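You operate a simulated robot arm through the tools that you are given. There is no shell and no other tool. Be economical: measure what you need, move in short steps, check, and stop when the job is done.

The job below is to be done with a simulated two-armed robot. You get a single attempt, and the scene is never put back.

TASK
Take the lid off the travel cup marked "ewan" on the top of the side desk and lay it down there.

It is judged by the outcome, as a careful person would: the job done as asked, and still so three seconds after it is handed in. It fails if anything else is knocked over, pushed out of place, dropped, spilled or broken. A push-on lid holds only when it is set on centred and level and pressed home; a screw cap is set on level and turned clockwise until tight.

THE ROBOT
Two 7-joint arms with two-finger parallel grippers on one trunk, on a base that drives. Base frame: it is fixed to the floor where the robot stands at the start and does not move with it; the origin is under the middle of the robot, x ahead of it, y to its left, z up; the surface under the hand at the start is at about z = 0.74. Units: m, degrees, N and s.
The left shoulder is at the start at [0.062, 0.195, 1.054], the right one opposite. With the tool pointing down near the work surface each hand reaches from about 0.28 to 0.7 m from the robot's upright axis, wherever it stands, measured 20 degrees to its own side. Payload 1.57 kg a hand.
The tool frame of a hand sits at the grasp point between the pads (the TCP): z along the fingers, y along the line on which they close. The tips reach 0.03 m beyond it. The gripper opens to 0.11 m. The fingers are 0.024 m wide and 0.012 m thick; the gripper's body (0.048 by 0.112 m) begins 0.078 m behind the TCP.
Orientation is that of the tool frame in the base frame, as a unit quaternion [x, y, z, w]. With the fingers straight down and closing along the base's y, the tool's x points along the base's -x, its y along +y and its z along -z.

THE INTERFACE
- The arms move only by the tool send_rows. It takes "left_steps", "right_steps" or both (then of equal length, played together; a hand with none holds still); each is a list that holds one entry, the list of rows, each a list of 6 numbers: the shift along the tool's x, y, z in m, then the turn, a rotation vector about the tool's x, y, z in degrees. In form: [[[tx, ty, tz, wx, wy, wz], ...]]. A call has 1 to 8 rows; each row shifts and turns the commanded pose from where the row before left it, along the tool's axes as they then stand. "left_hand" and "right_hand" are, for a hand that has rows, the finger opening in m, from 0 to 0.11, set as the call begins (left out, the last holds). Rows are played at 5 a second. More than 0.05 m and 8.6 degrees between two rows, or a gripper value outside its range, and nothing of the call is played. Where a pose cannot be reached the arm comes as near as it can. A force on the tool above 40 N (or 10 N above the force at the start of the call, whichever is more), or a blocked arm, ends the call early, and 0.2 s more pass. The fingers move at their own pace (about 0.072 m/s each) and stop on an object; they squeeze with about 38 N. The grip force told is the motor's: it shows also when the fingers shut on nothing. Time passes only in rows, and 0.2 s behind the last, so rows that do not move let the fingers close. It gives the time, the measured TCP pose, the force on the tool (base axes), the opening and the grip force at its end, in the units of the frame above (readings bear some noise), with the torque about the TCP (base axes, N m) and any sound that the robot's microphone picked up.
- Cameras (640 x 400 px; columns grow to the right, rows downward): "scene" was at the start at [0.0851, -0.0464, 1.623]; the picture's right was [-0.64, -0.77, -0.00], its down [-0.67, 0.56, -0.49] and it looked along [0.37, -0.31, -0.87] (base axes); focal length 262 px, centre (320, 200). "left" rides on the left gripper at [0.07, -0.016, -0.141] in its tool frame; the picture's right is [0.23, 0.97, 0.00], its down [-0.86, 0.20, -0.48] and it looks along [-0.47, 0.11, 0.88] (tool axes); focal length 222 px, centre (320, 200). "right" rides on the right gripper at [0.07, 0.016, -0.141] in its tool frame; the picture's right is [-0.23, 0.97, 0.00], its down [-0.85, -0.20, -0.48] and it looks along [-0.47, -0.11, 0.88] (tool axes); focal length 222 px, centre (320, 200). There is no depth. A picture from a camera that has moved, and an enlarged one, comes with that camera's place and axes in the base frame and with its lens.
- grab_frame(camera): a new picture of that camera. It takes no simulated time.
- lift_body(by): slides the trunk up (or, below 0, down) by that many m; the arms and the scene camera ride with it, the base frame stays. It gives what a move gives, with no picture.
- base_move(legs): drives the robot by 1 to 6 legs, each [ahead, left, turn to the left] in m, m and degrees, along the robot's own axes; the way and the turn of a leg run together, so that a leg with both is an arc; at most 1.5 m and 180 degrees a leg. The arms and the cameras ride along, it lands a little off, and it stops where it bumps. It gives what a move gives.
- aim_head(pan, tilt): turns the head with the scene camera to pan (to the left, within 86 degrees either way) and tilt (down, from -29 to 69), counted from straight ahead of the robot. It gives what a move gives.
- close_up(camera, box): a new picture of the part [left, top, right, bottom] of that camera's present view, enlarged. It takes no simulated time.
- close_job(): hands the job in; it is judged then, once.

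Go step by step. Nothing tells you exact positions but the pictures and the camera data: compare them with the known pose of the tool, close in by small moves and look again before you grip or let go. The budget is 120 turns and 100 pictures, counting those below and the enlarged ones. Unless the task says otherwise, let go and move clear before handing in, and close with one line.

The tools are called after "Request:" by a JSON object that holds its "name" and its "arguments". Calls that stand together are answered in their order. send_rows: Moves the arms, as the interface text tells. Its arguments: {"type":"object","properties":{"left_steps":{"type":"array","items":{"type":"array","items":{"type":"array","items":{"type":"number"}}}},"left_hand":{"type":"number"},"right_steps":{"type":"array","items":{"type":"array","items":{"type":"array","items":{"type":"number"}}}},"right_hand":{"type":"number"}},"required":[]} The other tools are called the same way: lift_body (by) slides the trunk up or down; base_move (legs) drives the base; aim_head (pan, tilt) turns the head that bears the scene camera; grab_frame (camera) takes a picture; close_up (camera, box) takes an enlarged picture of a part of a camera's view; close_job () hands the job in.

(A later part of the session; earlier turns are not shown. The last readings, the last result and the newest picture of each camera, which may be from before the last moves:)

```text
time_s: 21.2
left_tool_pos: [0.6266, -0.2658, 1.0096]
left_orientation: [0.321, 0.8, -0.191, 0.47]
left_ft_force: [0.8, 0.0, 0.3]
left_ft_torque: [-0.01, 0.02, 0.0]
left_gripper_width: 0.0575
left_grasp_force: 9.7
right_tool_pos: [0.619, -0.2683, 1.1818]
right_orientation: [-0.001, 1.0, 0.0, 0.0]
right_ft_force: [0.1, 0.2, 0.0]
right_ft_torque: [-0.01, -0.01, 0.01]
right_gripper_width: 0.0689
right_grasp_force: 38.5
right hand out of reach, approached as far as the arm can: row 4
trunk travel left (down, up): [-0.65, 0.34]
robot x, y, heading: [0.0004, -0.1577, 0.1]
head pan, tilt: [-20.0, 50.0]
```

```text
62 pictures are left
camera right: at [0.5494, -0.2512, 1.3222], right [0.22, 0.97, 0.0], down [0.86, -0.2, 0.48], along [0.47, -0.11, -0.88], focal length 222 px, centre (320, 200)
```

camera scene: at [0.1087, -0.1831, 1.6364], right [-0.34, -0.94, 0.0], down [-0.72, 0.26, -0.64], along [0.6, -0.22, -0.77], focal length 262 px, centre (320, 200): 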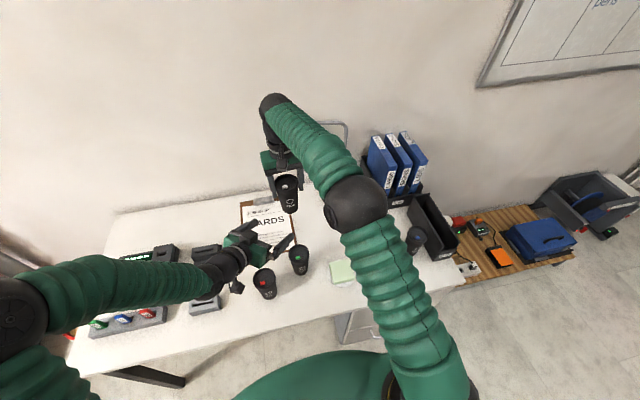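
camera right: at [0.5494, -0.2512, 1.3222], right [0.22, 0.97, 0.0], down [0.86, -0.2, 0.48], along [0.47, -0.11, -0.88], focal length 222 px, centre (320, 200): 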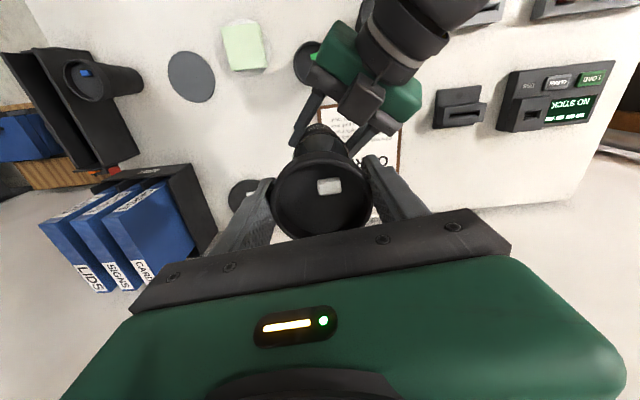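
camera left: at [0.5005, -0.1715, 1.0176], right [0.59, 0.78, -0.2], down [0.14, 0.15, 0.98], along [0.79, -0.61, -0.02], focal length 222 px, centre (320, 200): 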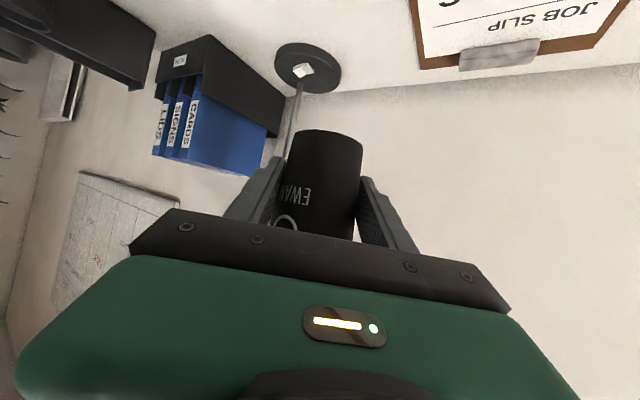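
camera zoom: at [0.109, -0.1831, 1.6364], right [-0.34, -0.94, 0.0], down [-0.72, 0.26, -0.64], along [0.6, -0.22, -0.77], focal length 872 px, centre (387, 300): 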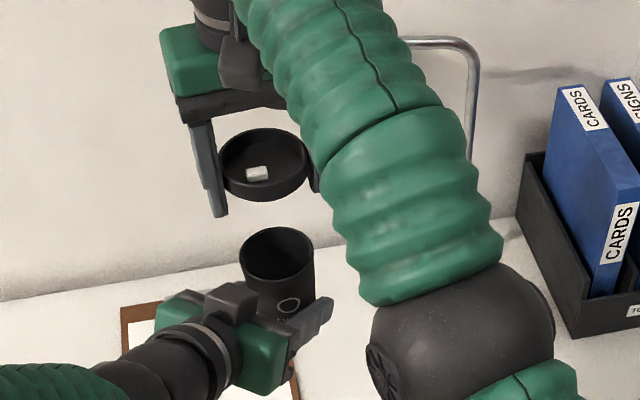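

The lid is off and the open cup is held upright by the left hand. I'll check the lid's depth relative to the fingertips before laying it down.

Request:
{"name": "close_up", "arguments": {"camera": "scene", "box": [264, 136, 344, 186]}}

Request:
{"name": "close_up", "arguments": {"camera": "right", "box": [230, 110, 410, 240]}}

Request:
{"name": "grab_frame", "arguments": {"camera": "left"}}

```text
8.00 times, centred on (304, 161) of scene
camera zoom: at [0.109, -0.1831, 1.6364], right [-0.34, -0.94, 0.0], down [-0.72, 0.26, -0.64], along [0.6, -0.22, -0.77], focal length 2093 px, centre (448, 512)
```

zoom: 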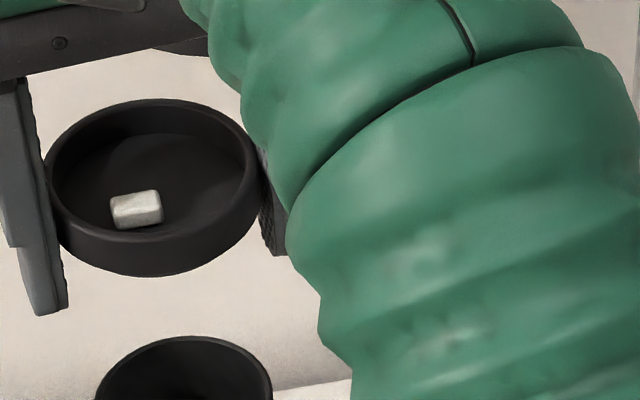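

```text
3.08 times, centred on (320, 175) of right
camera zoom: at [0.5494, -0.2512, 1.3222], right [0.22, 0.97, 0.0], down [0.86, -0.2, 0.48], along [0.47, -0.11, -0.88], focal length 684 px, centre (320, 277)
```

zoom: 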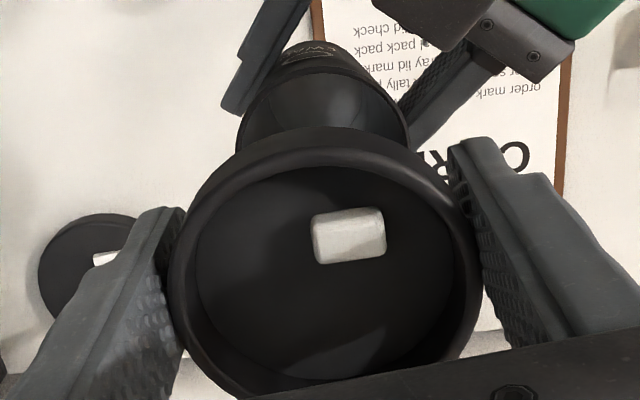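

```text
59 pictures are left
camera left: at [0.5024, -0.17, 1.0184], right [0.6, 0.78, -0.2], down [0.14, 0.15, 0.98], along [0.79, -0.61, -0.02], focal length 222 px, centre (320, 200)
```

left: 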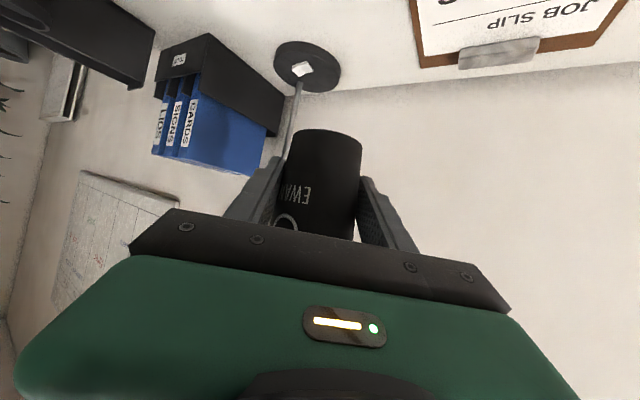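

Fingertips extend about 16 mm below the lid, so releasing at the desk would drop it. I'll rest the lid loosely on the cup mouth, regrip it higher so it sits at the fingertips, then lay it down. Lowering carefully.

Request:
{"name": "send_rows", "arguments": {"right_steps": [[[0, 0, 0.025, 0, 0, 0], [0, 0, 0.025, 0, 0, 0], [0, 0, 0.025, 0, 0, 0], [0, 0, 0.012, 0, 0, 0], [0, 0, 0, 0, 0, 0]]]}}

Request:
{"name": "close_up", "arguments": {"camera": "scene", "box": [250, 150, 350, 230]}}

```text
time_s: 22.4
left_tool_pos: [0.6272, -0.2656, 1.0088]
left_orientation: [0.322, 0.801, -0.192, 0.468]
left_ft_force: [0.0, 2.1, -9.4]
left_ft_torque: [0.09, 0.13, -0.04]
left_gripper_width: 0.0571
left_grasp_force: 9.9
right_tool_pos: [0.6472, -0.2633, 1.1038]
right_orientation: [-0.001, 1.0, 0.0, 0.0]
right_ft_force: [-0.8, -2.5, 7.9]
right_ft_torque: [-0.36, 0.09, 0.06]
right_gripper_width: 0.0687
right_grasp_force: 37.9
right hand out of reach, approached as far as the arm can: row 1, 2, 3, 4
trunk travel left (down, up): [-0.65, 0.34]
robot x, y, heading: [0.0016, -0.1574, 0.1]
head pan, tilt: [-20.0, 50.0]
```

```text
5.00 times, centred on (300, 190) of scene
camera zoom: at [0.1093, -0.183, 1.6364], right [-0.34, -0.94, 0.0], down [-0.72, 0.26, -0.64], along [0.6, -0.22, -0.77], focal length 1308 px, centre (420, 250)
```

zoom: 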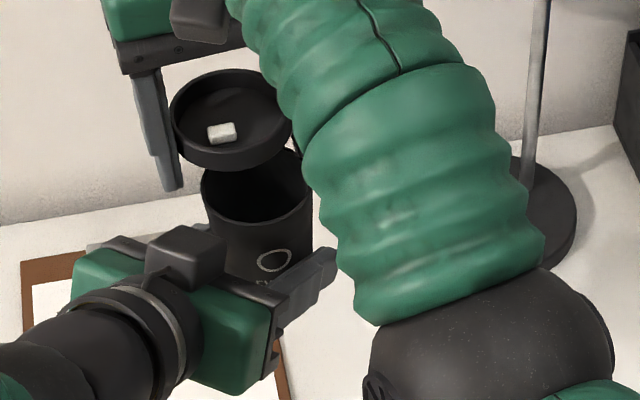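

The right arm ran into a reach limit and went off to x 0.647, lightly touching the cup. I'll back off upward and toward the robot, away from the cup, and look.

Request:
{"name": "send_rows", "arguments": {"right_steps": [[[0, 0, -0.02, 0, 0, 0], [0, 0, -0.02, 0, 0, 0], [0.0, 0, -0.01, 0, 0, 0], [0, 0, 0, 0, 0, 0]]]}}

Request:
{"name": "grab_frame", "arguments": {"camera": "scene"}}

Request:
{"name": "grab_frame", "arguments": {"camera": "left"}}

```text
time_s: 23.4
left_tool_pos: [0.6271, -0.2662, 1.01]
left_orientation: [0.322, 0.8, -0.192, 0.469]
left_ft_force: [-0.8, -1.5, -1.5]
left_ft_torque: [0.03, -0.02, -0.02]
left_gripper_width: 0.0571
left_grasp_force: 10.6
right_tool_pos: [0.6348, -0.266, 1.1478]
right_orientation: [-0.001, 1.0, 0.001, 0.0]
right_ft_force: [0.4, -0.3, -0.8]
right_ft_torque: [0.0, -0.01, 0.01]
right_gripper_width: 0.069
right_grasp_force: 38.2
right hand out of reach, approached as far as the arm can: row 1, 2, 3
trunk travel left (down, up): [-0.65, 0.34]
robot x, y, heading: [-0.0033, -0.156, 0.2]
head pan, tilt: [-20.0, 50.0]
```

```text
57 pictures are left
camera scene: at [0.1096, -0.183, 1.6364], right [-0.34, -0.94, 0.0], down [-0.72, 0.26, -0.64], along [0.6, -0.22, -0.77], focal length 262 px, centre (320, 200)
```

scene: 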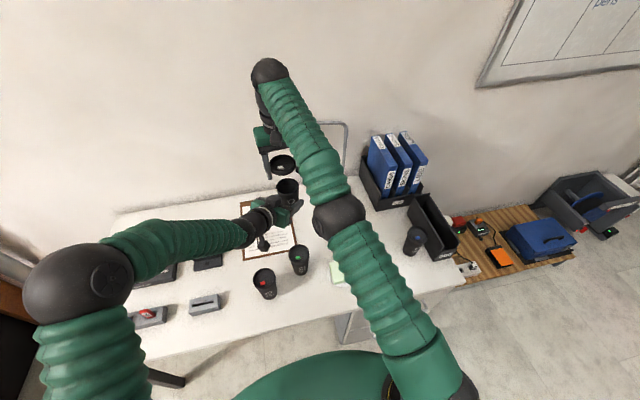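

```text
56 pictures are left
camera left: at [0.5028, -0.17, 1.0181], right [0.6, 0.78, -0.2], down [0.14, 0.15, 0.98], along [0.79, -0.61, -0.02], focal length 222 px, centre (320, 200)
```

left: 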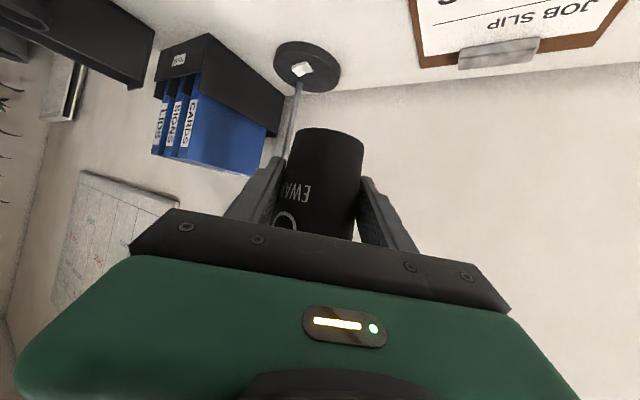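

The right arm is simply near full stretch. I'll bring it back toward the robot and to the right, away from the cup.

Request:
{"name": "send_rows", "arguments": {"right_steps": [[[0.02, -0.02, 0, 0, 0, 0], [0.025, -0.03, 0, 0, 0, 0], [0.02, -0.03, 0, 0, 0, 0], [0, -0.03, 0, 0, 0, 0], [0, -0.03, 0.0, 0, 0, 0], [0, 0, 0, 0, 0, 0]]]}}

```text
time_s: 24.8
left_tool_pos: [0.6274, -0.266, 1.0096]
left_orientation: [0.322, 0.799, -0.192, 0.469]
left_ft_force: [-0.2, -1.8, -2.0]
left_ft_torque: [0.01, -0.02, 0.02]
left_gripper_width: 0.057
left_grasp_force: 10.3
right_tool_pos: [0.6322, -0.3646, 1.161]
right_orientation: [-0.001, 1.0, 0.0, 0.0]
right_ft_force: [0.3, 0.9, -0.5]
right_ft_torque: [0.0, 0.03, -0.03]
right_gripper_width: 0.0687
right_grasp_force: 37.8
right hand out of reach, approached as far as the arm can: row 1, 2, 3
trunk travel left (down, up): [-0.65, 0.34]
robot x, y, heading: [0.0009, -0.157, 0.1]
head pan, tilt: [-20.0, 50.0]
```

The arm is responsive again at (0.632, -0.365, 1.161). I'll carry the lid to the clear spot at about (0.62, -0.53) and start descending.

Request:
{"name": "send_rows", "arguments": {"right_steps": [[[0.006, -0.03, 0.02, 0, 0, 0], [0.006, -0.035, 0.02, 0, 0, 0], [0, -0.035, 0.03, 0, 0, 0], [0, -0.035, 0.03, 0, 0, 0], [0, -0.03, 0.03, 0, 0, 0], [0, 0, 0.04, 0, 0, 0], [0, 0, 0.04, 0, 0, 0], [0, 0, 0, 0, 0, 0]]]}}

Request:
{"name": "grab_frame", "arguments": {"camera": "right"}}

Request:
{"name": "grab_frame", "arguments": {"camera": "scene"}}

```text
time_s: 26.6
left_tool_pos: [0.6275, -0.2686, 1.0102]
left_orientation: [0.322, 0.799, -0.192, 0.469]
left_ft_force: [-0.2, -0.2, -1.6]
left_ft_torque: [0.0, 0.04, 0.03]
left_gripper_width: 0.0573
left_grasp_force: 10.0
right_tool_pos: [0.6549, -0.537, 0.9599]
right_orientation: [-0.001, 1.0, 0.002, -0.001]
right_ft_force: [-0.8, 1.0, -0.7]
right_ft_torque: [0.03, 0.05, 0.01]
right_gripper_width: 0.0687
right_grasp_force: 38.4
right hand out of reach, approached as far as the arm can: row 1, 2, 3, 6, 7
trunk travel left (down, up): [-0.65, 0.34]
robot x, y, heading: [0.0018, -0.1542, 0.1]
head pan, tilt: [-20.0, 50.0]
```

```text
55 pictures are left
camera right: at [0.5843, -0.5209, 1.1013], right [0.22, 0.97, 0.0], down [0.86, -0.2, 0.48], along [0.46, -0.1, -0.88], focal length 222 px, centre (320, 200)
```

right: 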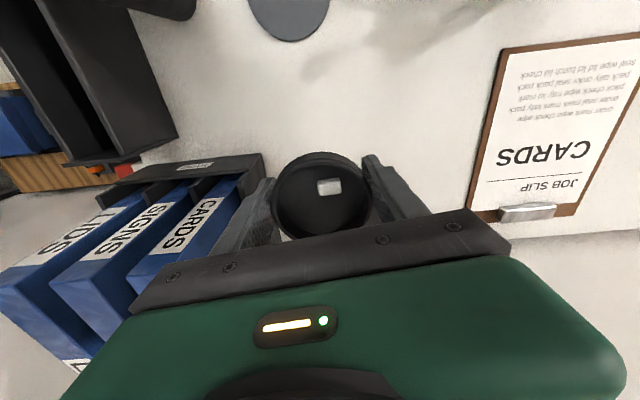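

```text
54 pictures are left
camera scene: at [0.1091, -0.1848, 1.6364], right [-0.34, -0.94, 0.0], down [-0.72, 0.26, -0.64], along [0.6, -0.22, -0.77], focal length 262 px, centre (320, 200)
```

scene: 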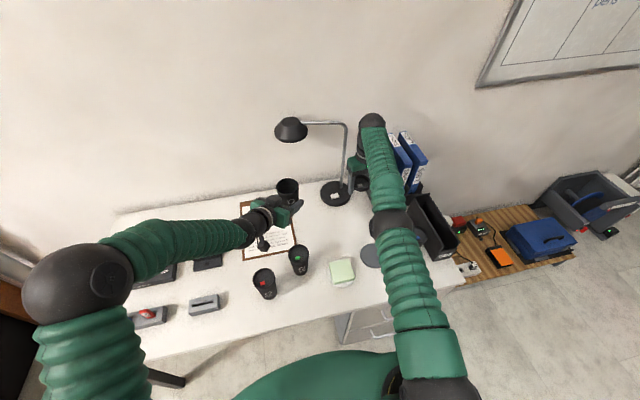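

The hand overshoots forward, still near full stretch. I'll draw it back toward the robot before descending any more.

Request:
{"name": "send_rows", "arguments": {"right_steps": [[[0.02, 0, 0, 0, 0, 0], [0.02, 0, 0, 0, 0, 0], [0.02, 0, 0, 0, 0, 0], [0, 0, 0, 0, 0, 0]]]}}

```text
time_s: 27.6
left_tool_pos: [0.6277, -0.2669, 1.0089]
left_orientation: [0.322, 0.8, -0.191, 0.468]
left_ft_force: [1.1, -0.2, -2.2]
left_ft_torque: [0.03, 0.01, 0.0]
left_gripper_width: 0.057
left_grasp_force: 9.5
right_tool_pos: [0.6491, -0.5545, 0.963]
right_orientation: [0.0, 1.0, 0.002, -0.001]
right_ft_force: [0.3, 0.2, 0.1]
right_ft_torque: [0.0, 0.0, 0.01]
right_gripper_width: 0.0691
right_grasp_force: 38.4
right hand out of reach, approached as far as the arm can: row 1, 2, 3
trunk travel left (down, up): [-0.65, 0.34]
robot x, y, heading: [0.0001, -0.155, 0.1]
head pan, tilt: [-20.0, 50.0]
```

Request:
{"name": "send_rows", "arguments": {"right_steps": [[[0.025, 0.01, 0, 0, 0, 0], [0.025, 0.01, 0, 0, 0, 0], [0.025, 0.005, 0, 0, 0, 0], [0, 0, 0, 0, 0, 0]]]}}

```text
time_s: 28.6
left_tool_pos: [0.6281, -0.2684, 1.0102]
left_orientation: [0.322, 0.8, -0.191, 0.468]
left_ft_force: [-0.2, 0.4, -2.1]
left_ft_torque: [0.02, 0.0, 0.0]
left_gripper_width: 0.057
left_grasp_force: 9.9
right_tool_pos: [0.6495, -0.5535, 0.9664]
right_orientation: [-0.001, 1.0, 0.002, -0.001]
right_ft_force: [-0.2, -0.5, 0.0]
right_ft_torque: [0.0, 0.02, 0.0]
right_gripper_width: 0.0688
right_grasp_force: 38.2
right hand out of reach, approached as far as the arm can: row 1, 2, 3
trunk travel left (down, up): [-0.65, 0.34]
robot x, y, heading: [-0.0003, -0.1544, 0.1]
head pan, tilt: [-20.0, 50.0]
```

Request:
{"name": "send_rows", "arguments": {"right_steps": [[[0.04, 0.01, 0, 0, 0, 0], [0.04, 0.01, 0, 0, 0, 0], [0.04, 0.01, 0, 0, 0, 0], [0, 0, 0, 0, 0, 0]]]}}

Request:
{"name": "grab_frame", "arguments": {"camera": "scene"}}

```text
time_s: 29.6
left_tool_pos: [0.6273, -0.2664, 1.0097]
left_orientation: [0.322, 0.801, -0.19, 0.468]
left_ft_force: [-0.1, 0.6, -1.8]
left_ft_torque: [0.01, 0.02, 0.01]
left_gripper_width: 0.0571
left_grasp_force: 9.3
right_tool_pos: [0.6459, -0.5612, 0.9745]
right_orientation: [-0.001, 1.0, 0.001, -0.001]
right_ft_force: [0.6, 0.4, -0.7]
right_ft_torque: [-0.01, 0.01, 0.03]
right_gripper_width: 0.0689
right_grasp_force: 37.8
right hand out of reach, approached as far as the arm can: row 1, 2, 3
trunk travel left (down, up): [-0.65, 0.34]
robot x, y, heading: [-0.0036, -0.1555, -0.1]
head pan, tilt: [-20.0, 50.0]
```

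```text
53 pictures are left
camera scene: at [0.1099, -0.185, 1.6363], right [-0.34, -0.94, 0.0], down [-0.72, 0.26, -0.64], along [0.6, -0.22, -0.77], focal length 262 px, centre (320, 200)
```

scene: 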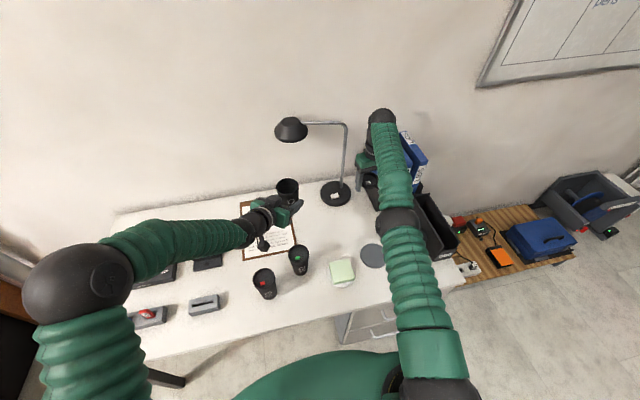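

The right arm seems stuck near its straight-elbow pose, where big inward steps fail. I'll try very small inward and downward steps.

Request:
{"name": "send_rows", "arguments": {"right_steps": [[[0.003, 0.001, 0, 0, 0, 0], [0.003, 0.001, 0, 0, 0, 0], [0.003, 0.001, 0, 0, 0, 0], [0.003, 0.001, 0, 0, 0, 0], [0.003, 0.001, 0, 0, 0, 0], [0.003, 0.001, 0, 0, 0, 0], [0.003, 0.001, 0, 0, 0, 0], [0.003, 0.001, 0, 0, 0, 0]]]}}

```text
time_s: 31.4
left_tool_pos: [0.6275, -0.2671, 1.01]
left_orientation: [0.322, 0.8, -0.191, 0.469]
left_ft_force: [-0.4, -0.6, -2.1]
left_ft_torque: [0.02, 0.01, 0.02]
left_gripper_width: 0.057
left_grasp_force: 10.0
right_tool_pos: [0.6451, -0.5611, 0.9742]
right_orientation: [0.0, 1.0, 0.002, -0.001]
right_ft_force: [0.7, -0.1, -0.5]
right_ft_torque: [0.0, -0.04, 0.0]
right_gripper_width: 0.0688
right_grasp_force: 37.7
right hand out of reach, approached as far as the arm can: row 1, 3, 4, 6, 7
trunk travel left (down, up): [-0.65, 0.34]
robot x, y, heading: [0.001, -0.153, 0.2]
head pan, tilt: [-20.0, 50.0]
```

The elbow should bend again when the wrist moves sideways toward the centre and down, so I'll move left and down.

Request:
{"name": "send_rows", "arguments": {"right_steps": [[[0.003, 0.03, 0.01, 0, 0, 0], [0.003, 0.03, 0.01, 0, 0, 0], [0.003, 0.03, 0.01, 0, 0, 0], [0.003, 0.03, 0.01, 0, 0, 0], [0, 0, 0, 0, 0, 0]]]}}

```text
time_s: 32.6
left_tool_pos: [0.6283, -0.2668, 1.0106]
left_orientation: [0.321, 0.8, -0.192, 0.47]
left_ft_force: [0.3, -0.1, -1.5]
left_ft_torque: [0.0, 0.0, 0.0]
left_gripper_width: 0.0571
left_grasp_force: 9.7
right_tool_pos: [0.6762, -0.4494, 0.9381]
right_orientation: [0.0, 1.0, 0.001, -0.001]
right_ft_force: [-0.2, 0.0, -0.7]
right_ft_torque: [0.01, 0.0, -0.03]
right_gripper_width: 0.0689
right_grasp_force: 37.8
right hand out of reach, approached as far as the arm can: row 1, 2, 3, 4
trunk travel left (down, up): [-0.65, 0.34]
robot x, y, heading: [0.0004, -0.1532, -0.0]
head pan, tilt: [-20.0, 50.0]
```

Request:
{"name": "send_rows", "arguments": {"right_steps": [[[0.02, -0.01, 0.02, 0, 0, 0], [0.02, -0.01, 0.02, 0, 0, 0], [0.02, -0.01, 0.02, 0, 0, 0], [0.02, -0.01, 0.02, 0, 0, 0], [0, 0, 0, 0, 0, 0]]]}}

Request:
{"name": "grab_frame", "arguments": {"camera": "scene"}}

```text
time_s: 33.8
left_tool_pos: [0.6267, -0.2683, 1.0102]
left_orientation: [0.322, 0.8, -0.192, 0.469]
left_ft_force: [-0.4, 0.1, -1.0]
left_ft_torque: [0.03, -0.01, -0.03]
left_gripper_width: 0.0568
left_grasp_force: 10.0
right_tool_pos: [0.6619, -0.5057, 0.8538]
right_orientation: [-0.001, 1.0, 0.002, -0.002]
right_ft_force: [-0.6, 1.0, -0.8]
right_ft_torque: [0.01, -0.01, 0.01]
right_gripper_width: 0.0688
right_grasp_force: 38.3
right hand out of reach, approached as far as the arm can: row 1, 2, 3, 4
trunk travel left (down, up): [-0.65, 0.34]
robot x, y, heading: [-0.0006, -0.1556, 0.2]
head pan, tilt: [-20.0, 50.0]
```

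```text
52 pictures are left
camera scene: at [0.1097, -0.1847, 1.6364], right [-0.34, -0.94, 0.0], down [-0.72, 0.26, -0.64], along [0.6, -0.22, -0.77], focal length 262 px, centre (320, 200)
```

scene: 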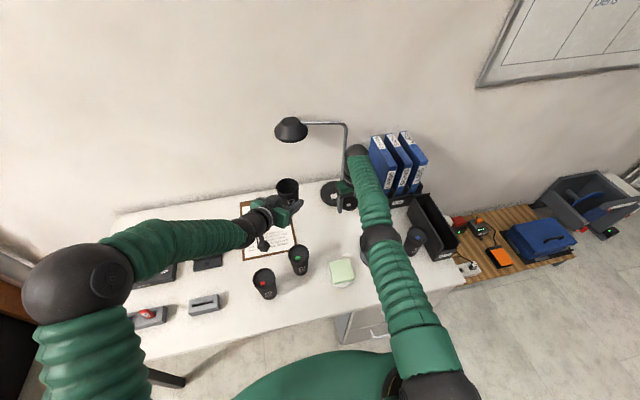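

Moving down works and the hand is at (0.662, -0.506, 0.854), which is above clear desk between the lamp base and the coaster. I'll look, then continue straight down here.

Request:
{"name": "grab_frame", "arguments": {"camera": "right"}}

Request:
{"name": "send_rows", "arguments": {"right_steps": [[[0.01, 0, 0.015, 0, 0, 0], [0.01, 0, 0.015, 0, 0, 0], [0, 0, 0, 0, 0, 0]]]}}

Request:
{"name": "grab_frame", "arguments": {"camera": "right"}}

```text
51 pictures are left
camera right: at [0.5929, -0.4893, 0.9951], right [0.22, 0.97, 0.0], down [0.86, -0.2, 0.48], along [0.46, -0.1, -0.88], focal length 222 px, centre (320, 200)
```

right: 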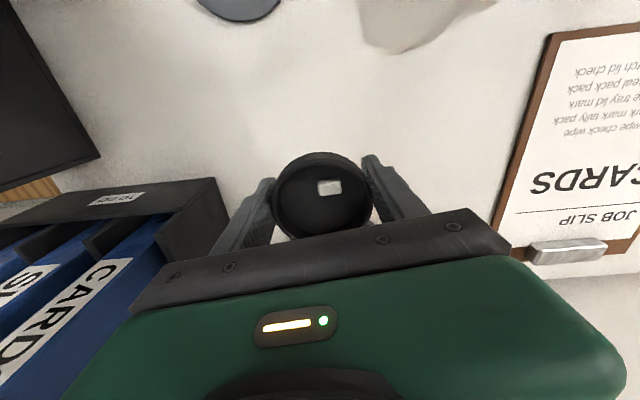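

```text
time_s: 34.6
left_tool_pos: [0.6273, -0.2671, 1.0101]
left_orientation: [0.321, 0.8, -0.192, 0.47]
left_ft_force: [0.6, 0.2, -1.2]
left_ft_torque: [0.0, -0.04, -0.01]
left_gripper_width: 0.0571
left_grasp_force: 10.1
right_tool_pos: [0.658, -0.5081, 0.8218]
right_orientation: [-0.001, 1.0, 0.002, -0.002]
right_ft_force: [0.0, -1.1, -0.4]
right_ft_torque: [-0.02, -0.02, -0.03]
right_gripper_width: 0.0686
right_grasp_force: 38.2
right hand out of reach, approached as far as the arm can: row 1, 2
trunk travel left (down, up): [-0.65, 0.34]
robot x, y, heading: [-0.0001, -0.1546, 0.1]
head pan, tilt: [-20.0, 50.0]
```

```text
50 pictures are left
camera right: at [0.5884, -0.4919, 0.9624], right [0.22, 0.97, 0.0], down [0.86, -0.2, 0.48], along [0.46, -0.11, -0.88], focal length 222 px, centre (320, 200)
```

right: 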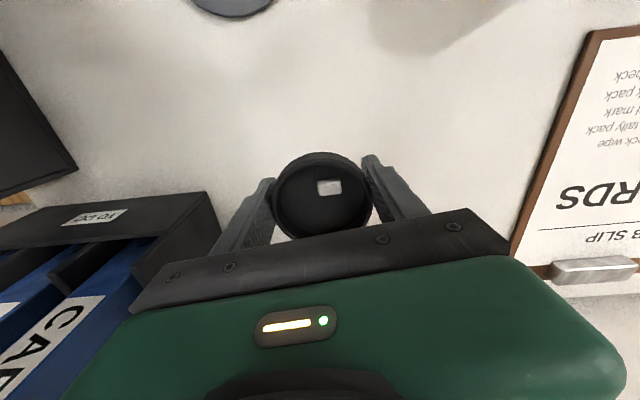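

The binder box corner is near on the right, so I'll shift 1.5 cm left and keep going down.

Request:
{"name": "send_rows", "arguments": {"right_steps": [[[0.003, 0.015, 0.005, 0, 0, 0], [0.003, 0, 0.012, 0, 0, 0], [0.003, 0, 0.012, 0, 0, 0], [0, 0, 0, 0, 0, 0]]]}}

Request:
{"name": "grab_frame", "arguments": {"camera": "right"}}

```text
time_s: 35.6
left_tool_pos: [0.6286, -0.2669, 1.0107]
left_orientation: [0.321, 0.8, -0.191, 0.469]
left_ft_force: [-0.4, -0.8, -1.1]
left_ft_torque: [0.0, -0.01, 0.01]
left_gripper_width: 0.0572
left_grasp_force: 9.7
right_tool_pos: [0.6563, -0.4948, 0.7928]
right_orientation: [-0.002, 1.0, 0.002, -0.001]
right_ft_force: [1.1, -0.3, -0.5]
right_ft_torque: [-0.01, -0.02, 0.0]
right_gripper_width: 0.0689
right_grasp_force: 37.8
right hand out of reach, approached as far as the arm can: row 1
trunk travel left (down, up): [-0.65, 0.34]
robot x, y, heading: [0.0013, -0.1517, 0.1]
head pan, tilt: [-20.0, 50.0]
```

```text
49 pictures are left
camera right: at [0.5868, -0.478, 0.9335], right [0.22, 0.97, 0.0], down [0.86, -0.2, 0.48], along [0.46, -0.11, -0.88], focal length 222 px, centre (320, 200)
```

right: 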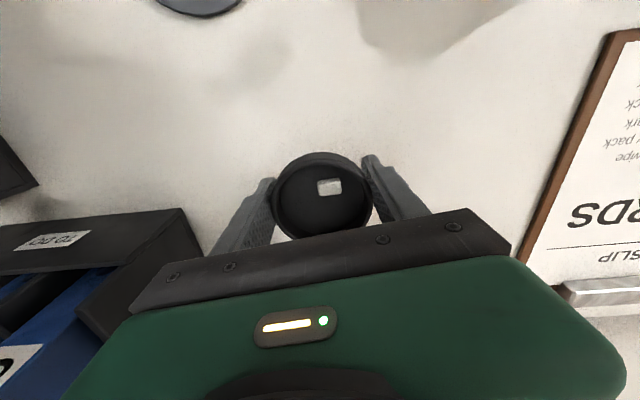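

The arm is back in normal reach. I'll use that to slide to a better spot, about (0.615, -0.515), in front of the box corner.

Request:
{"name": "send_rows", "arguments": {"right_steps": [[[0.01, 0, 0, 0, 0, 0], [0.01, 0, 0, 0, 0, 0], [0.01, 0, 0, 0, 0, 0], [0.01, -0.01, 0, 0, 0, 0], [0, -0.01, 0, 0, 0, 0], [0, 0, 0, 0, 0, 0]]]}}

Request:
{"name": "grab_frame", "arguments": {"camera": "right"}}

```text
time_s: 37.0
left_tool_pos: [0.6288, -0.2673, 1.0093]
left_orientation: [0.322, 0.8, -0.191, 0.469]
left_ft_force: [0.0, 1.1, -1.9]
left_ft_torque: [-0.01, 0.0, 0.0]
left_gripper_width: 0.0568
left_grasp_force: 10.5
right_tool_pos: [0.6504, -0.524, 0.7865]
right_orientation: [0.0, 1.0, 0.0, 0.0]
right_ft_force: [-0.2, 0.2, -0.9]
right_ft_torque: [0.0, 0.0, -0.05]
right_gripper_width: 0.0686
right_grasp_force: 38.1
right hand out of reach, approached as far as the arm can: row 1, 2, 3, 4
trunk travel left (down, up): [-0.65, 0.34]
robot x, y, heading: [-0.0005, -0.1547, 0.0]
head pan, tilt: [-20.0, 50.0]
```

```text
48 pictures are left
camera right: at [0.5806, -0.508, 0.9275], right [0.22, 0.97, 0.0], down [0.86, -0.2, 0.48], along [0.47, -0.11, -0.88], focal length 222 px, centre (320, 200)
```

right: 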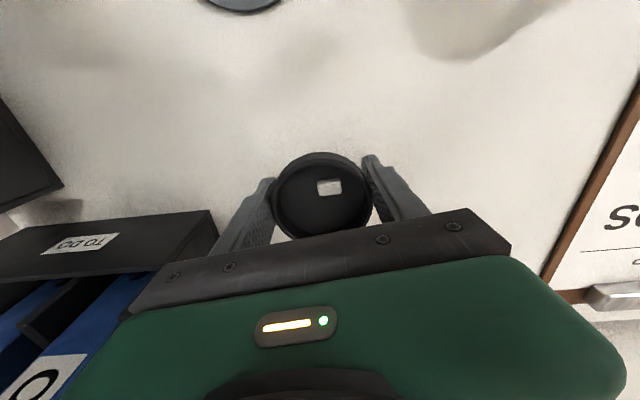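

Inward motion is still blocked, so I'll go back to y ≈ -0.495, clear of the box, and lower to the desk there.

Request:
{"name": "send_rows", "arguments": {"right_steps": [[[0, 0.01, 0, 0, 0, 0], [0, 0.01, 0, 0, 0, 0], [0, 0.01, 0, 0, 0, 0], [0, 0, 0.004, 0, 0, 0], [0, 0, 0.004, 0, 0, 0], [0, 0, 0, 0, 0, 0]]]}}

```text
time_s: 38.4
left_tool_pos: [0.6274, -0.2682, 1.0104]
left_orientation: [0.322, 0.8, -0.191, 0.469]
left_ft_force: [0.2, -0.2, -1.8]
left_ft_torque: [-0.01, 0.0, 0.04]
left_gripper_width: 0.057
left_grasp_force: 9.9
right_tool_pos: [0.6534, -0.4952, 0.7773]
right_orientation: [-0.001, 1.0, 0.002, 0.0]
right_ft_force: [-0.2, -1.0, -0.7]
right_ft_torque: [0.0, -0.01, 0.03]
right_gripper_width: 0.0684
right_grasp_force: 37.9
right hand out of reach, approached as far as the arm can: row 2
trunk travel left (down, up): [-0.65, 0.34]
robot x, y, heading: [0.0009, -0.1535, -0.1]
head pan, tilt: [-20.0, 50.0]
```

Request:
{"name": "send_rows", "arguments": {"right_steps": [[[0, 0, 0.003, 0, 0, 0], [0, 0, 0.003, 0, 0, 0], [0, 0, 0.002, 0, 0, 0], [0, 0, 0, 0, 0, 0]]]}}

Request:
{"name": "close_up", "arguments": {"camera": "scene", "box": [310, 150, 410, 230]}}

```text
time_s: 39.4
left_tool_pos: [0.6277, -0.2676, 1.0099]
left_orientation: [0.322, 0.8, -0.191, 0.469]
left_ft_force: [0.9, 0.4, -1.8]
left_ft_torque: [0.02, 0.01, -0.03]
left_gripper_width: 0.0573
left_grasp_force: 10.3
right_tool_pos: [0.6516, -0.4955, 0.7695]
right_orientation: [-0.001, 1.0, 0.001, 0.0]
right_ft_force: [-0.7, -0.9, 2.9]
right_ft_torque: [-0.14, 0.09, -0.03]
right_gripper_width: 0.0686
right_grasp_force: 38.3
trunk travel left (down, up): [-0.65, 0.34]
robot x, y, heading: [0.0029, -0.1599, 0.1]
head pan, tilt: [-20.0, 50.0]
```

```text
5.00 times, centred on (360, 190) of scene
camera zoom: at [0.1087, -0.1839, 1.6365], right [-0.34, -0.94, 0.0], down [-0.72, 0.26, -0.64], along [0.6, -0.22, -0.77], focal length 1308 px, centre (120, 250)
```

zoom: 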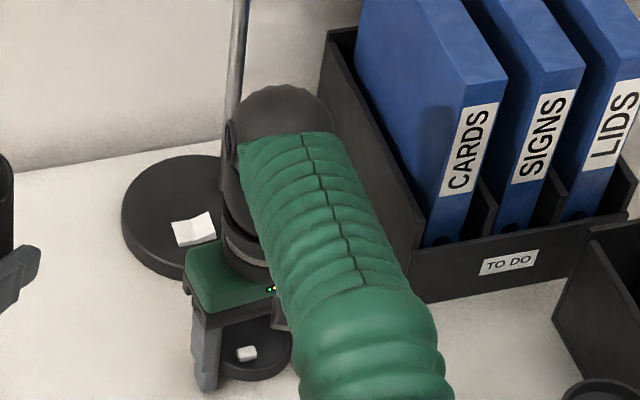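

Fingertips are just touching the desk with the lid level. Releasing modestly (to 0.086, to stay clear of the box).

Request:
{"name": "send_rows", "arguments": {"right_steps": [[[0, 0, 0, 0, 0, 0], [0, 0, 0, 0, 0, 0], [0, 0, 0, 0, 0, 0]]], "right_hand": 0.086}}

Request:
{"name": "grab_frame", "arguments": {"camera": "right"}}

Request:
{"name": "close_up", "arguments": {"camera": "scene", "box": [310, 150, 410, 230]}}

```text
time_s: 40.2
left_tool_pos: [0.6265, -0.268, 1.0099]
left_orientation: [0.322, 0.8, -0.192, 0.469]
left_ft_force: [-0.7, -0.5, -1.4]
left_ft_torque: [0.01, 0.03, 0.02]
left_gripper_width: 0.057
left_grasp_force: 9.7
right_tool_pos: [0.6525, -0.4936, 0.77]
right_orientation: [-0.002, 1.0, 0.001, 0.001]
right_ft_force: [0.3, 0.6, 3.6]
right_ft_torque: [-0.16, 0.05, 0.05]
right_gripper_width: 0.0856
right_grasp_force: 0.0
trunk travel left (down, up): [-0.65, 0.34]
robot x, y, heading: [-0.0013, -0.1578, -0.1]
head pan, tilt: [-20.0, 50.0]
```

```text
46 pictures are left
camera right: at [0.5821, -0.4778, 0.911], right [0.22, 0.97, 0.0], down [0.86, -0.2, 0.48], along [0.47, -0.11, -0.88], focal length 222 px, centre (320, 200)
```

right: 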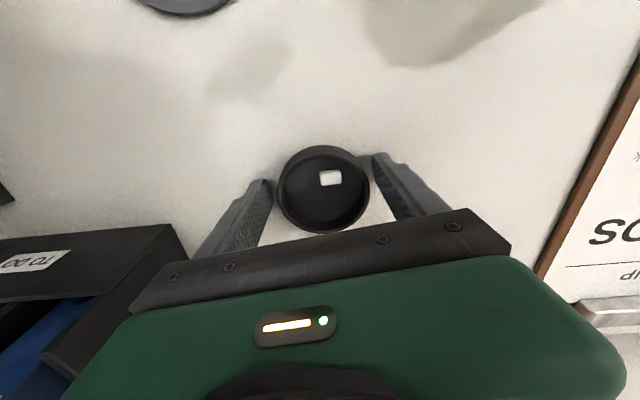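

```text
5.00 times, centred on (360, 190) of scene
camera zoom: at [0.1089, -0.1835, 1.6365], right [-0.34, -0.94, 0.0], down [-0.72, 0.26, -0.64], along [0.6, -0.22, -0.77], focal length 1308 px, centre (120, 250)
```

zoom: 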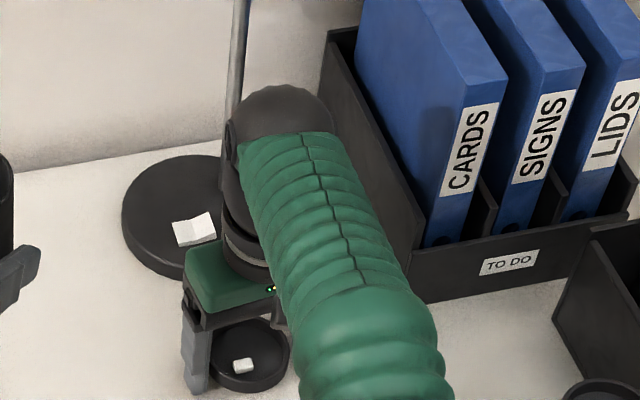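

The lid lies flat on the desk. I'll raise the right hand straight up off it.

Request:
{"name": "send_rows", "arguments": {"right_steps": [[[0, 0, -0.01, 0, 0, 0], [0, 0, -0.015, 0, 0, 0], [0, 0, -0.015, 0, 0, 0], [0, 0, -0.02, 0, 0, 0], [0, 0, -0.03, 0, 0, 0], [0, 0, -0.03, 0, 0, 0], [0, 0, 0, 0, 0, 0]]]}}

Request:
{"name": "grab_frame", "arguments": {"camera": "right"}}

Request:
{"name": "grab_frame", "arguments": {"camera": "scene"}}

```text
time_s: 41.8
left_tool_pos: [0.6281, -0.2675, 1.0108]
left_orientation: [0.323, 0.8, -0.192, 0.468]
left_ft_force: [0.9, 0.0, -1.3]
left_ft_torque: [0.02, -0.03, -0.02]
left_gripper_width: 0.0571
left_grasp_force: 10.0
right_tool_pos: [0.6673, -0.4974, 0.8868]
right_orientation: [-0.001, 1.0, 0.002, -0.002]
right_ft_force: [-0.7, 1.2, 0.1]
right_ft_torque: [-0.01, 0.0, 0.0]
right_gripper_width: 0.086
right_grasp_force: 0.0
right hand out of reach, approached as far as the arm can: row 2, 3, 5
trunk travel left (down, up): [-0.65, 0.34]
robot x, y, heading: [0.0044, -0.1557, 0.3]
head pan, tilt: [-20.0, 50.0]
```

```text
44 pictures are left
camera right: at [0.5972, -0.4823, 1.0287], right [0.22, 0.97, 0.0], down [0.86, -0.2, 0.48], along [0.46, -0.1, -0.88], focal length 222 px, centre (320, 200)
```

right: 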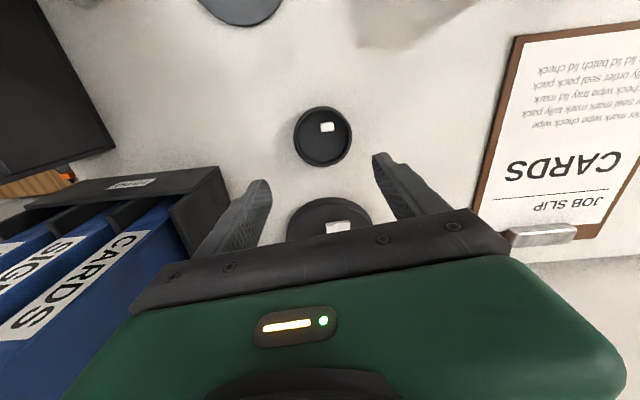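

```text
43 pictures are left
camera scene: at [0.1101, -0.1845, 1.6363], right [-0.34, -0.94, 0.0], down [-0.72, 0.26, -0.64], along [0.6, -0.22, -0.77], focal length 262 px, centre (320, 200)
```

scene: 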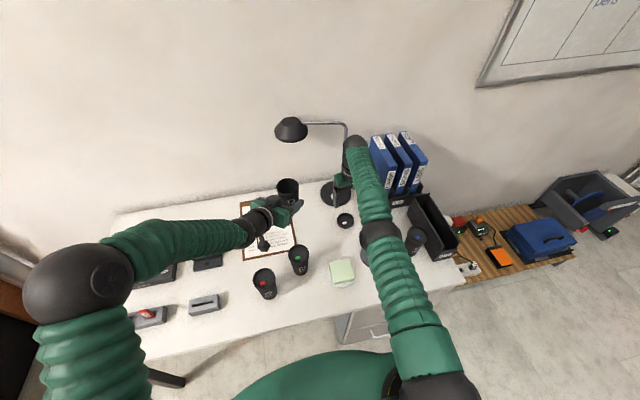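

The lid lies neatly on the desk. Now the right arm needs freeing from its awkward limit: I'll shift left a bit, combining an inward step with a slight tool yaw.

Request:
{"name": "send_rows", "arguments": {"right_steps": [[[0.005, 0.02, 0, 0, 0, 0], [0.005, 0.02, 0, 0, 0, 0], [0.01, 0, 0, 0, 0, 8], [0.01, 0, 0, 0, 0, 8], [0.01, 0, 0, 0, 0, 8], [0, 0, 0, 0, 0, 0]]]}}

```text
time_s: 43.2
left_tool_pos: [0.6274, -0.2679, 1.0106]
left_orientation: [0.322, 0.8, -0.191, 0.468]
left_ft_force: [-0.2, -0.7, -1.2]
left_ft_torque: [0.03, -0.01, -0.04]
left_gripper_width: 0.057
left_grasp_force: 10.1
right_tool_pos: [0.6751, -0.4625, 0.8844]
right_orientation: [0.208, 0.978, 0.001, -0.001]
right_ft_force: [0.3, -0.2, 0.9]
right_ft_torque: [0.01, -0.03, -0.01]
right_gripper_width: 0.086
right_grasp_force: 0.2
right hand out of reach, approached as far as the arm can: row 1, 2, 3, 4, 5
trunk travel left (down, up): [-0.65, 0.34]
robot x, y, heading: [0.003, -0.1538, 0.0]
head pan, tilt: [-20.0, 50.0]
```

Request:
{"name": "send_rows", "arguments": {"right_steps": [[[0.01, 0, 0, 0, -8, 0], [0.01, 0, 0, 0, -8, 0], [0.02, 0, 0, 0, 0, 0], [0.02, 0, 0, 0, 0, 0], [0, 0, 0, 0, 0, 0]]]}}

```text
time_s: 44.4
left_tool_pos: [0.628, -0.2685, 1.0097]
left_orientation: [0.321, 0.8, -0.191, 0.47]
left_ft_force: [-0.8, -1.0, -1.2]
left_ft_torque: [0.0, 0.02, 0.01]
left_gripper_width: 0.0568
left_grasp_force: 9.9
right_tool_pos: [0.7395, -0.4562, 0.8666]
right_orientation: [0.205, 0.969, -0.028, 0.136]
right_ft_force: [0.2, -0.4, 0.5]
right_ft_torque: [-0.02, -0.01, 0.05]
right_gripper_width: 0.0861
right_grasp_force: 0.1
right hand out of reach, approached as far as the arm can: row 1, 2, 3, 4
trunk travel left (down, up): [-0.65, 0.34]
robot x, y, heading: [-0.0004, -0.1536, 0.1]
head pan, tilt: [-20.0, 50.0]
```

The wrist is locked at maximum radius (elbow straight). I'll undo the tilt while pulling up and inward, a direction I haven't tried.

Request:
{"name": "send_rows", "arguments": {"right_steps": [[[0.03, 0, -0.02, 0, 8, 0], [0.03, 0, -0.02, 0, 8, 0], [0.03, 0, -0.04, 0, 0, 0], [0.03, 0, -0.04, 0, 0, 0], [0.03, 0, -0.04, 0, 0, 0], [0, 0, 0, 0, 0, 0]]]}}

```text
time_s: 45.8
left_tool_pos: [0.6281, -0.2676, 1.0089]
left_orientation: [0.322, 0.8, -0.191, 0.468]
left_ft_force: [0.3, -0.9, -1.0]
left_ft_torque: [0.0, 0.02, -0.02]
left_gripper_width: 0.0571
left_grasp_force: 10.5
right_tool_pos: [0.6736, -0.3983, 1.0201]
right_orientation: [0.208, 0.978, 0.001, -0.001]
right_ft_force: [0.3, -0.6, -0.6]
right_ft_torque: [0.0, 0.01, 0.01]
right_gripper_width: 0.0861
right_grasp_force: 0.0
right hand out of reach, approached as far as the arm can: row 3, 4, 5
trunk travel left (down, up): [-0.65, 0.34]
robot x, y, heading: [0.003, -0.1533, 0.5]
head pan, tilt: [-20.0, 50.0]
```

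Request:
{"name": "send_rows", "arguments": {"right_steps": [[[0.0152, -0.0396, -0.02, 0, 0, 0], [0.0152, -0.0396, -0.02, 0, 0, 0], [0.0396, 0.0152, 0.02, 0, 0, 0], [0.0396, 0.0152, 0.02, 0, 0, 0], [0, 0, 0, 0, 0, 0]]]}}

```text
time_s: 47.0
left_tool_pos: [0.6264, -0.2667, 1.0107]
left_orientation: [0.323, 0.799, -0.192, 0.469]
left_ft_force: [0.6, 0.1, -1.5]
left_ft_torque: [0.03, 0.03, -0.01]
left_gripper_width: 0.0571
left_grasp_force: 9.6
right_tool_pos: [0.6641, -0.4175, 1.0509]
right_orientation: [0.207, 0.978, 0.0, -0.002]
right_ft_force: [-0.8, -0.2, 0.7]
right_ft_torque: [0.05, -0.01, 0.01]
right_gripper_width: 0.0863
right_grasp_force: 0.1
right hand out of reach, approached as far as the arm can: row 1, 2, 3, 4
trunk travel left (down, up): [-0.65, 0.34]
robot x, y, heading: [0.0006, -0.1514, 0.1]
head pan, tilt: [-20.0, 50.0]
```

Request:
{"name": "send_rows", "arguments": {"right_steps": [[[0.037, -0.0118, 0.0088, 0, 0, 0], [0.037, -0.0118, 0.0088, 0, 0, 0], [0.037, -0.0118, 0.0088, 0, 0, 0], [0, 0, 0, 0, 0, 0]]]}}

Request:
{"name": "grab_frame", "arguments": {"camera": "scene"}}

```text
time_s: 48.0
left_tool_pos: [0.6262, -0.2677, 1.01]
left_orientation: [0.322, 0.8, -0.191, 0.469]
left_ft_force: [-0.1, -0.1, -1.4]
left_ft_torque: [0.0, -0.01, 0.01]
left_gripper_width: 0.0571
left_grasp_force: 10.9
right_tool_pos: [0.6656, -0.417, 1.0486]
right_orientation: [0.207, 0.978, 0.001, -0.001]
right_ft_force: [0.6, -0.1, -0.3]
right_ft_torque: [-0.02, 0.02, 0.0]
right_gripper_width: 0.086
right_grasp_force: 0.0
right hand out of reach, approached as far as the arm can: row 1, 2, 3
trunk travel left (down, up): [-0.65, 0.34]
robot x, y, heading: [0.0006, -0.1563, 0.2]
head pan, tilt: [-20.0, 50.0]
```

```text
42 pictures are left
camera scene: at [0.1099, -0.1841, 1.6363], right [-0.34, -0.94, 0.0], down [-0.72, 0.26, -0.64], along [0.6, -0.22, -0.77], focal length 262 px, centre (320, 200)
```

scene: 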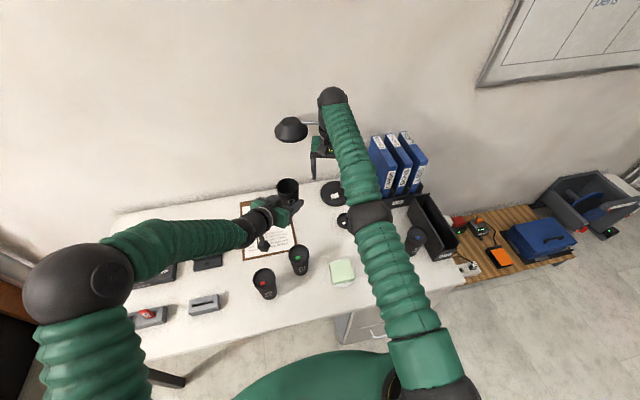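

The right arm stays locked straight, but it can still swing along its reach sphere. Plan: raise it well above everything, shift the base right, and have the left arm set the cup back near its old place. Raising the right arm and turning the left hand's heading (cup stays upright).

Request:
{"name": "send_rows", "arguments": {"right_steps": [[[0.005, 0, -0.04, 0, 0, 0], [0.01, 0, -0.04, 0, 0, 0], [0.01, 0, -0.04, 0, 0, 0], [0.015, 0, -0.04, 0, 0, 0], [0.015, 0, -0.04, 0, 0, 0], [0.015, 0, -0.04, 0, 0, 0], [0.015, 0, -0.03, 0, 0, 0], [0, 0, 0, 0, 0, 0]]]}}

Request:
{"name": "grab_frame", "arguments": {"camera": "scene"}}

```text
time_s: 49.8
left_tool_pos: [0.6278, -0.2674, 1.0089]
left_orientation: [0.322, 0.8, -0.191, 0.468]
left_ft_force: [-1.3, 0.1, -2.0]
left_ft_torque: [0.01, 0.01, 0.03]
left_gripper_width: 0.057
left_grasp_force: 10.1
right_tool_pos: [0.5925, -0.394, 1.2417]
right_orientation: [0.208, 0.978, 0.001, 0.001]
right_ft_force: [0.2, -0.6, 0.0]
right_ft_torque: [-0.01, 0.02, -0.01]
right_gripper_width: 0.086
right_grasp_force: 0.1
right hand out of reach, approached as far as the arm can: row 1, 2, 3, 5, 6, 7
trunk travel left (down, up): [-0.65, 0.34]
robot x, y, heading: [-0.0005, -0.1551, 0.1]
head pan, tilt: [-20.0, 50.0]
```

```text
41 pictures are left
camera scene: at [0.1095, -0.1834, 1.6364], right [-0.34, -0.94, 0.0], down [-0.72, 0.26, -0.64], along [0.6, -0.22, -0.77], focal length 262 px, centre (320, 200)
```

scene: 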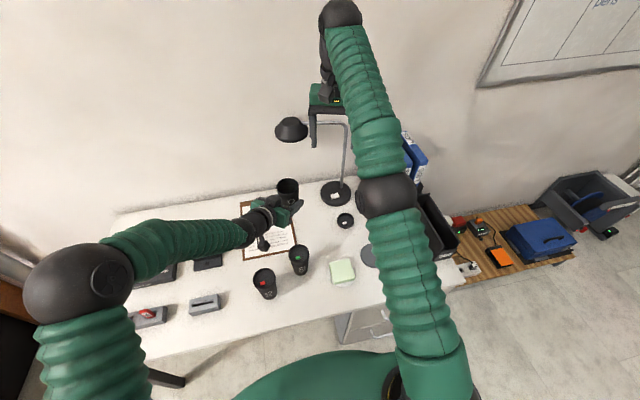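

The right arm is now high and clear. Turning the left hand's heading about the vertical (cup stays upright) and drawing it slightly left.

Request:
{"name": "send_rows", "arguments": {"left_steps": [[[0, 0, 0, -7.0, 0, -3.9], [0, 0, 0, -7.0, 0, -3.9], [0, 0, 0, -7.0, 0, -3.9], [0, 0, 0, -7.0, 0, -3.9], [0, 0.02, 0, 0, 0, 0], [0, 0.02, 0, 0, 0, 0], [0, 0.02, 0, 0, 0, 0], [0, 0, 0, 0, 0, 0]]]}}

Request:
{"name": "close_up", "arguments": {"camera": "scene", "box": [220, 150, 320, 230]}}

Request:
{"name": "grab_frame", "arguments": {"camera": "left"}}

```text
time_s: 51.6
left_tool_pos: [0.6399, -0.2083, 1.0069]
left_orientation: [0.089, 0.859, -0.054, 0.501]
left_ft_force: [-0.3, 0.7, -1.2]
left_ft_torque: [0.03, 0.01, 0.0]
left_gripper_width: 0.0572
left_grasp_force: 10.0
right_tool_pos: [0.5912, -0.3938, 1.2393]
right_orientation: [0.206, 0.978, 0.001, 0.002]
right_ft_force: [-0.2, -0.3, 0.6]
right_ft_torque: [-0.02, 0.01, -0.01]
right_gripper_width: 0.0858
right_grasp_force: 0.0
trunk travel left (down, up): [-0.65, 0.34]
robot x, y, heading: [0.0007, -0.1551, 0.5]
head pan, tilt: [-20.0, 50.0]
```

```text
5.00 times, centred on (270, 190) of scene
camera zoom: at [0.1093, -0.1843, 1.6345], right [-0.34, -0.94, 0.0], down [-0.72, 0.26, -0.64], along [0.6, -0.22, -0.77], focal length 1308 px, centre (570, 250)
```

zoom: 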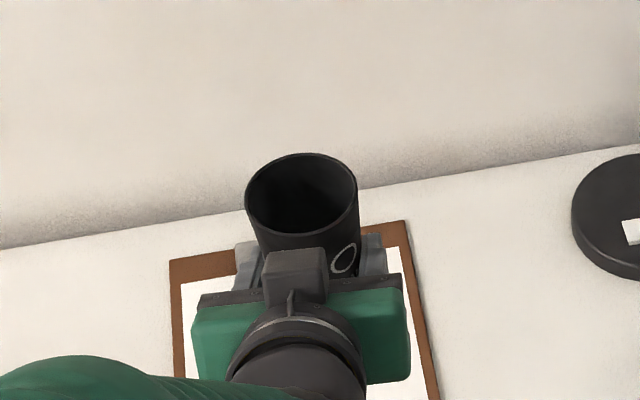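

```text
39 pictures are left
camera left: at [0.4821, -0.1928, 1.0145], right [0.09, 0.97, -0.2], down [0.04, 0.2, 0.98], along [0.99, -0.1, -0.02], focal length 222 px, centre (320, 200)
```

left: 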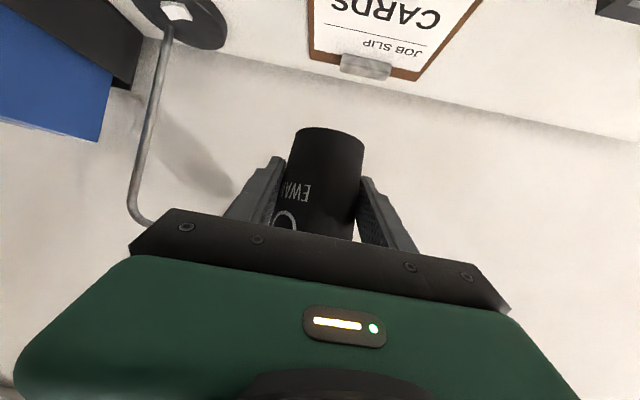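

The open cup is held nearly upright. Now shifting the base 0.22 m right so the left arm can reach the cup's old area.

Request:
{"name": "base_move", "arguments": {"legs": [[0, -0.12, 0], [0, -0.1, 0]]}}

Request:
{"name": "grab_frame", "arguments": {"camera": "scene"}}

Request:
{"name": "grab_frame", "arguments": {"camera": "left"}}

```text
time_s: 53.6
left_tool_pos: [0.6417, -0.372, 1.01]
left_orientation: [0.075, 0.857, -0.07, 0.505]
left_ft_force: [1.9, 3.3, -2.0]
left_ft_torque: [-0.15, 0.07, -0.23]
left_gripper_width: 0.0571
left_grasp_force: 10.5
right_tool_pos: [0.5926, -0.5478, 1.2525]
right_orientation: [0.202, 0.979, -0.019, 0.007]
right_ft_force: [-0.5, 2.0, -0.8]
right_ft_torque: [-0.13, 0.05, 0.0]
right_gripper_width: 0.0859
right_grasp_force: 0.1
trunk travel left (down, up): [-0.65, 0.34]
robot x, y, heading: [0.0008, -0.366, 0.2]
head pan, tilt: [-20.0, 50.0]
```

```text
38 pictures are left
camera scene: at [0.1093, -0.3261, 1.6361], right [-0.34, -0.94, 0.04], down [-0.72, 0.23, -0.65], along [0.6, -0.25, -0.76], focal length 262 px, centre (320, 200)
```

scene: 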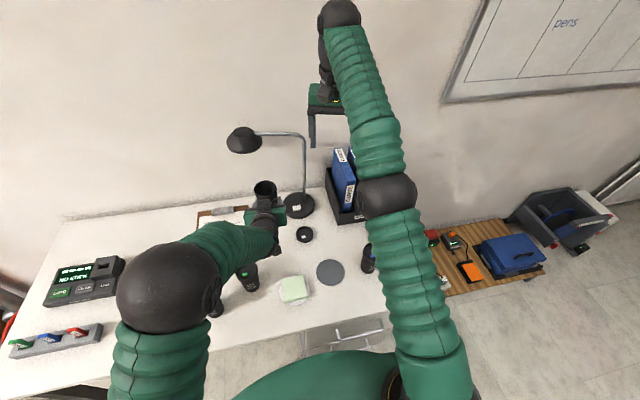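

```text
37 pictures are left
camera left: at [0.4846, -0.3568, 1.0177], right [0.08, 0.97, -0.24], down [0.04, 0.24, 0.97], along [1.0, -0.09, -0.02], focal length 222 px, centre (320, 200)
```

left: 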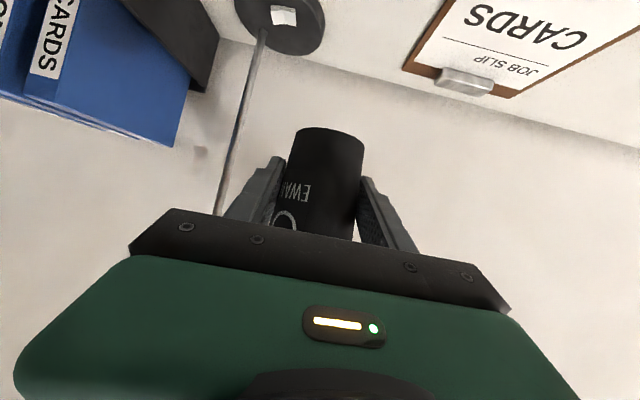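

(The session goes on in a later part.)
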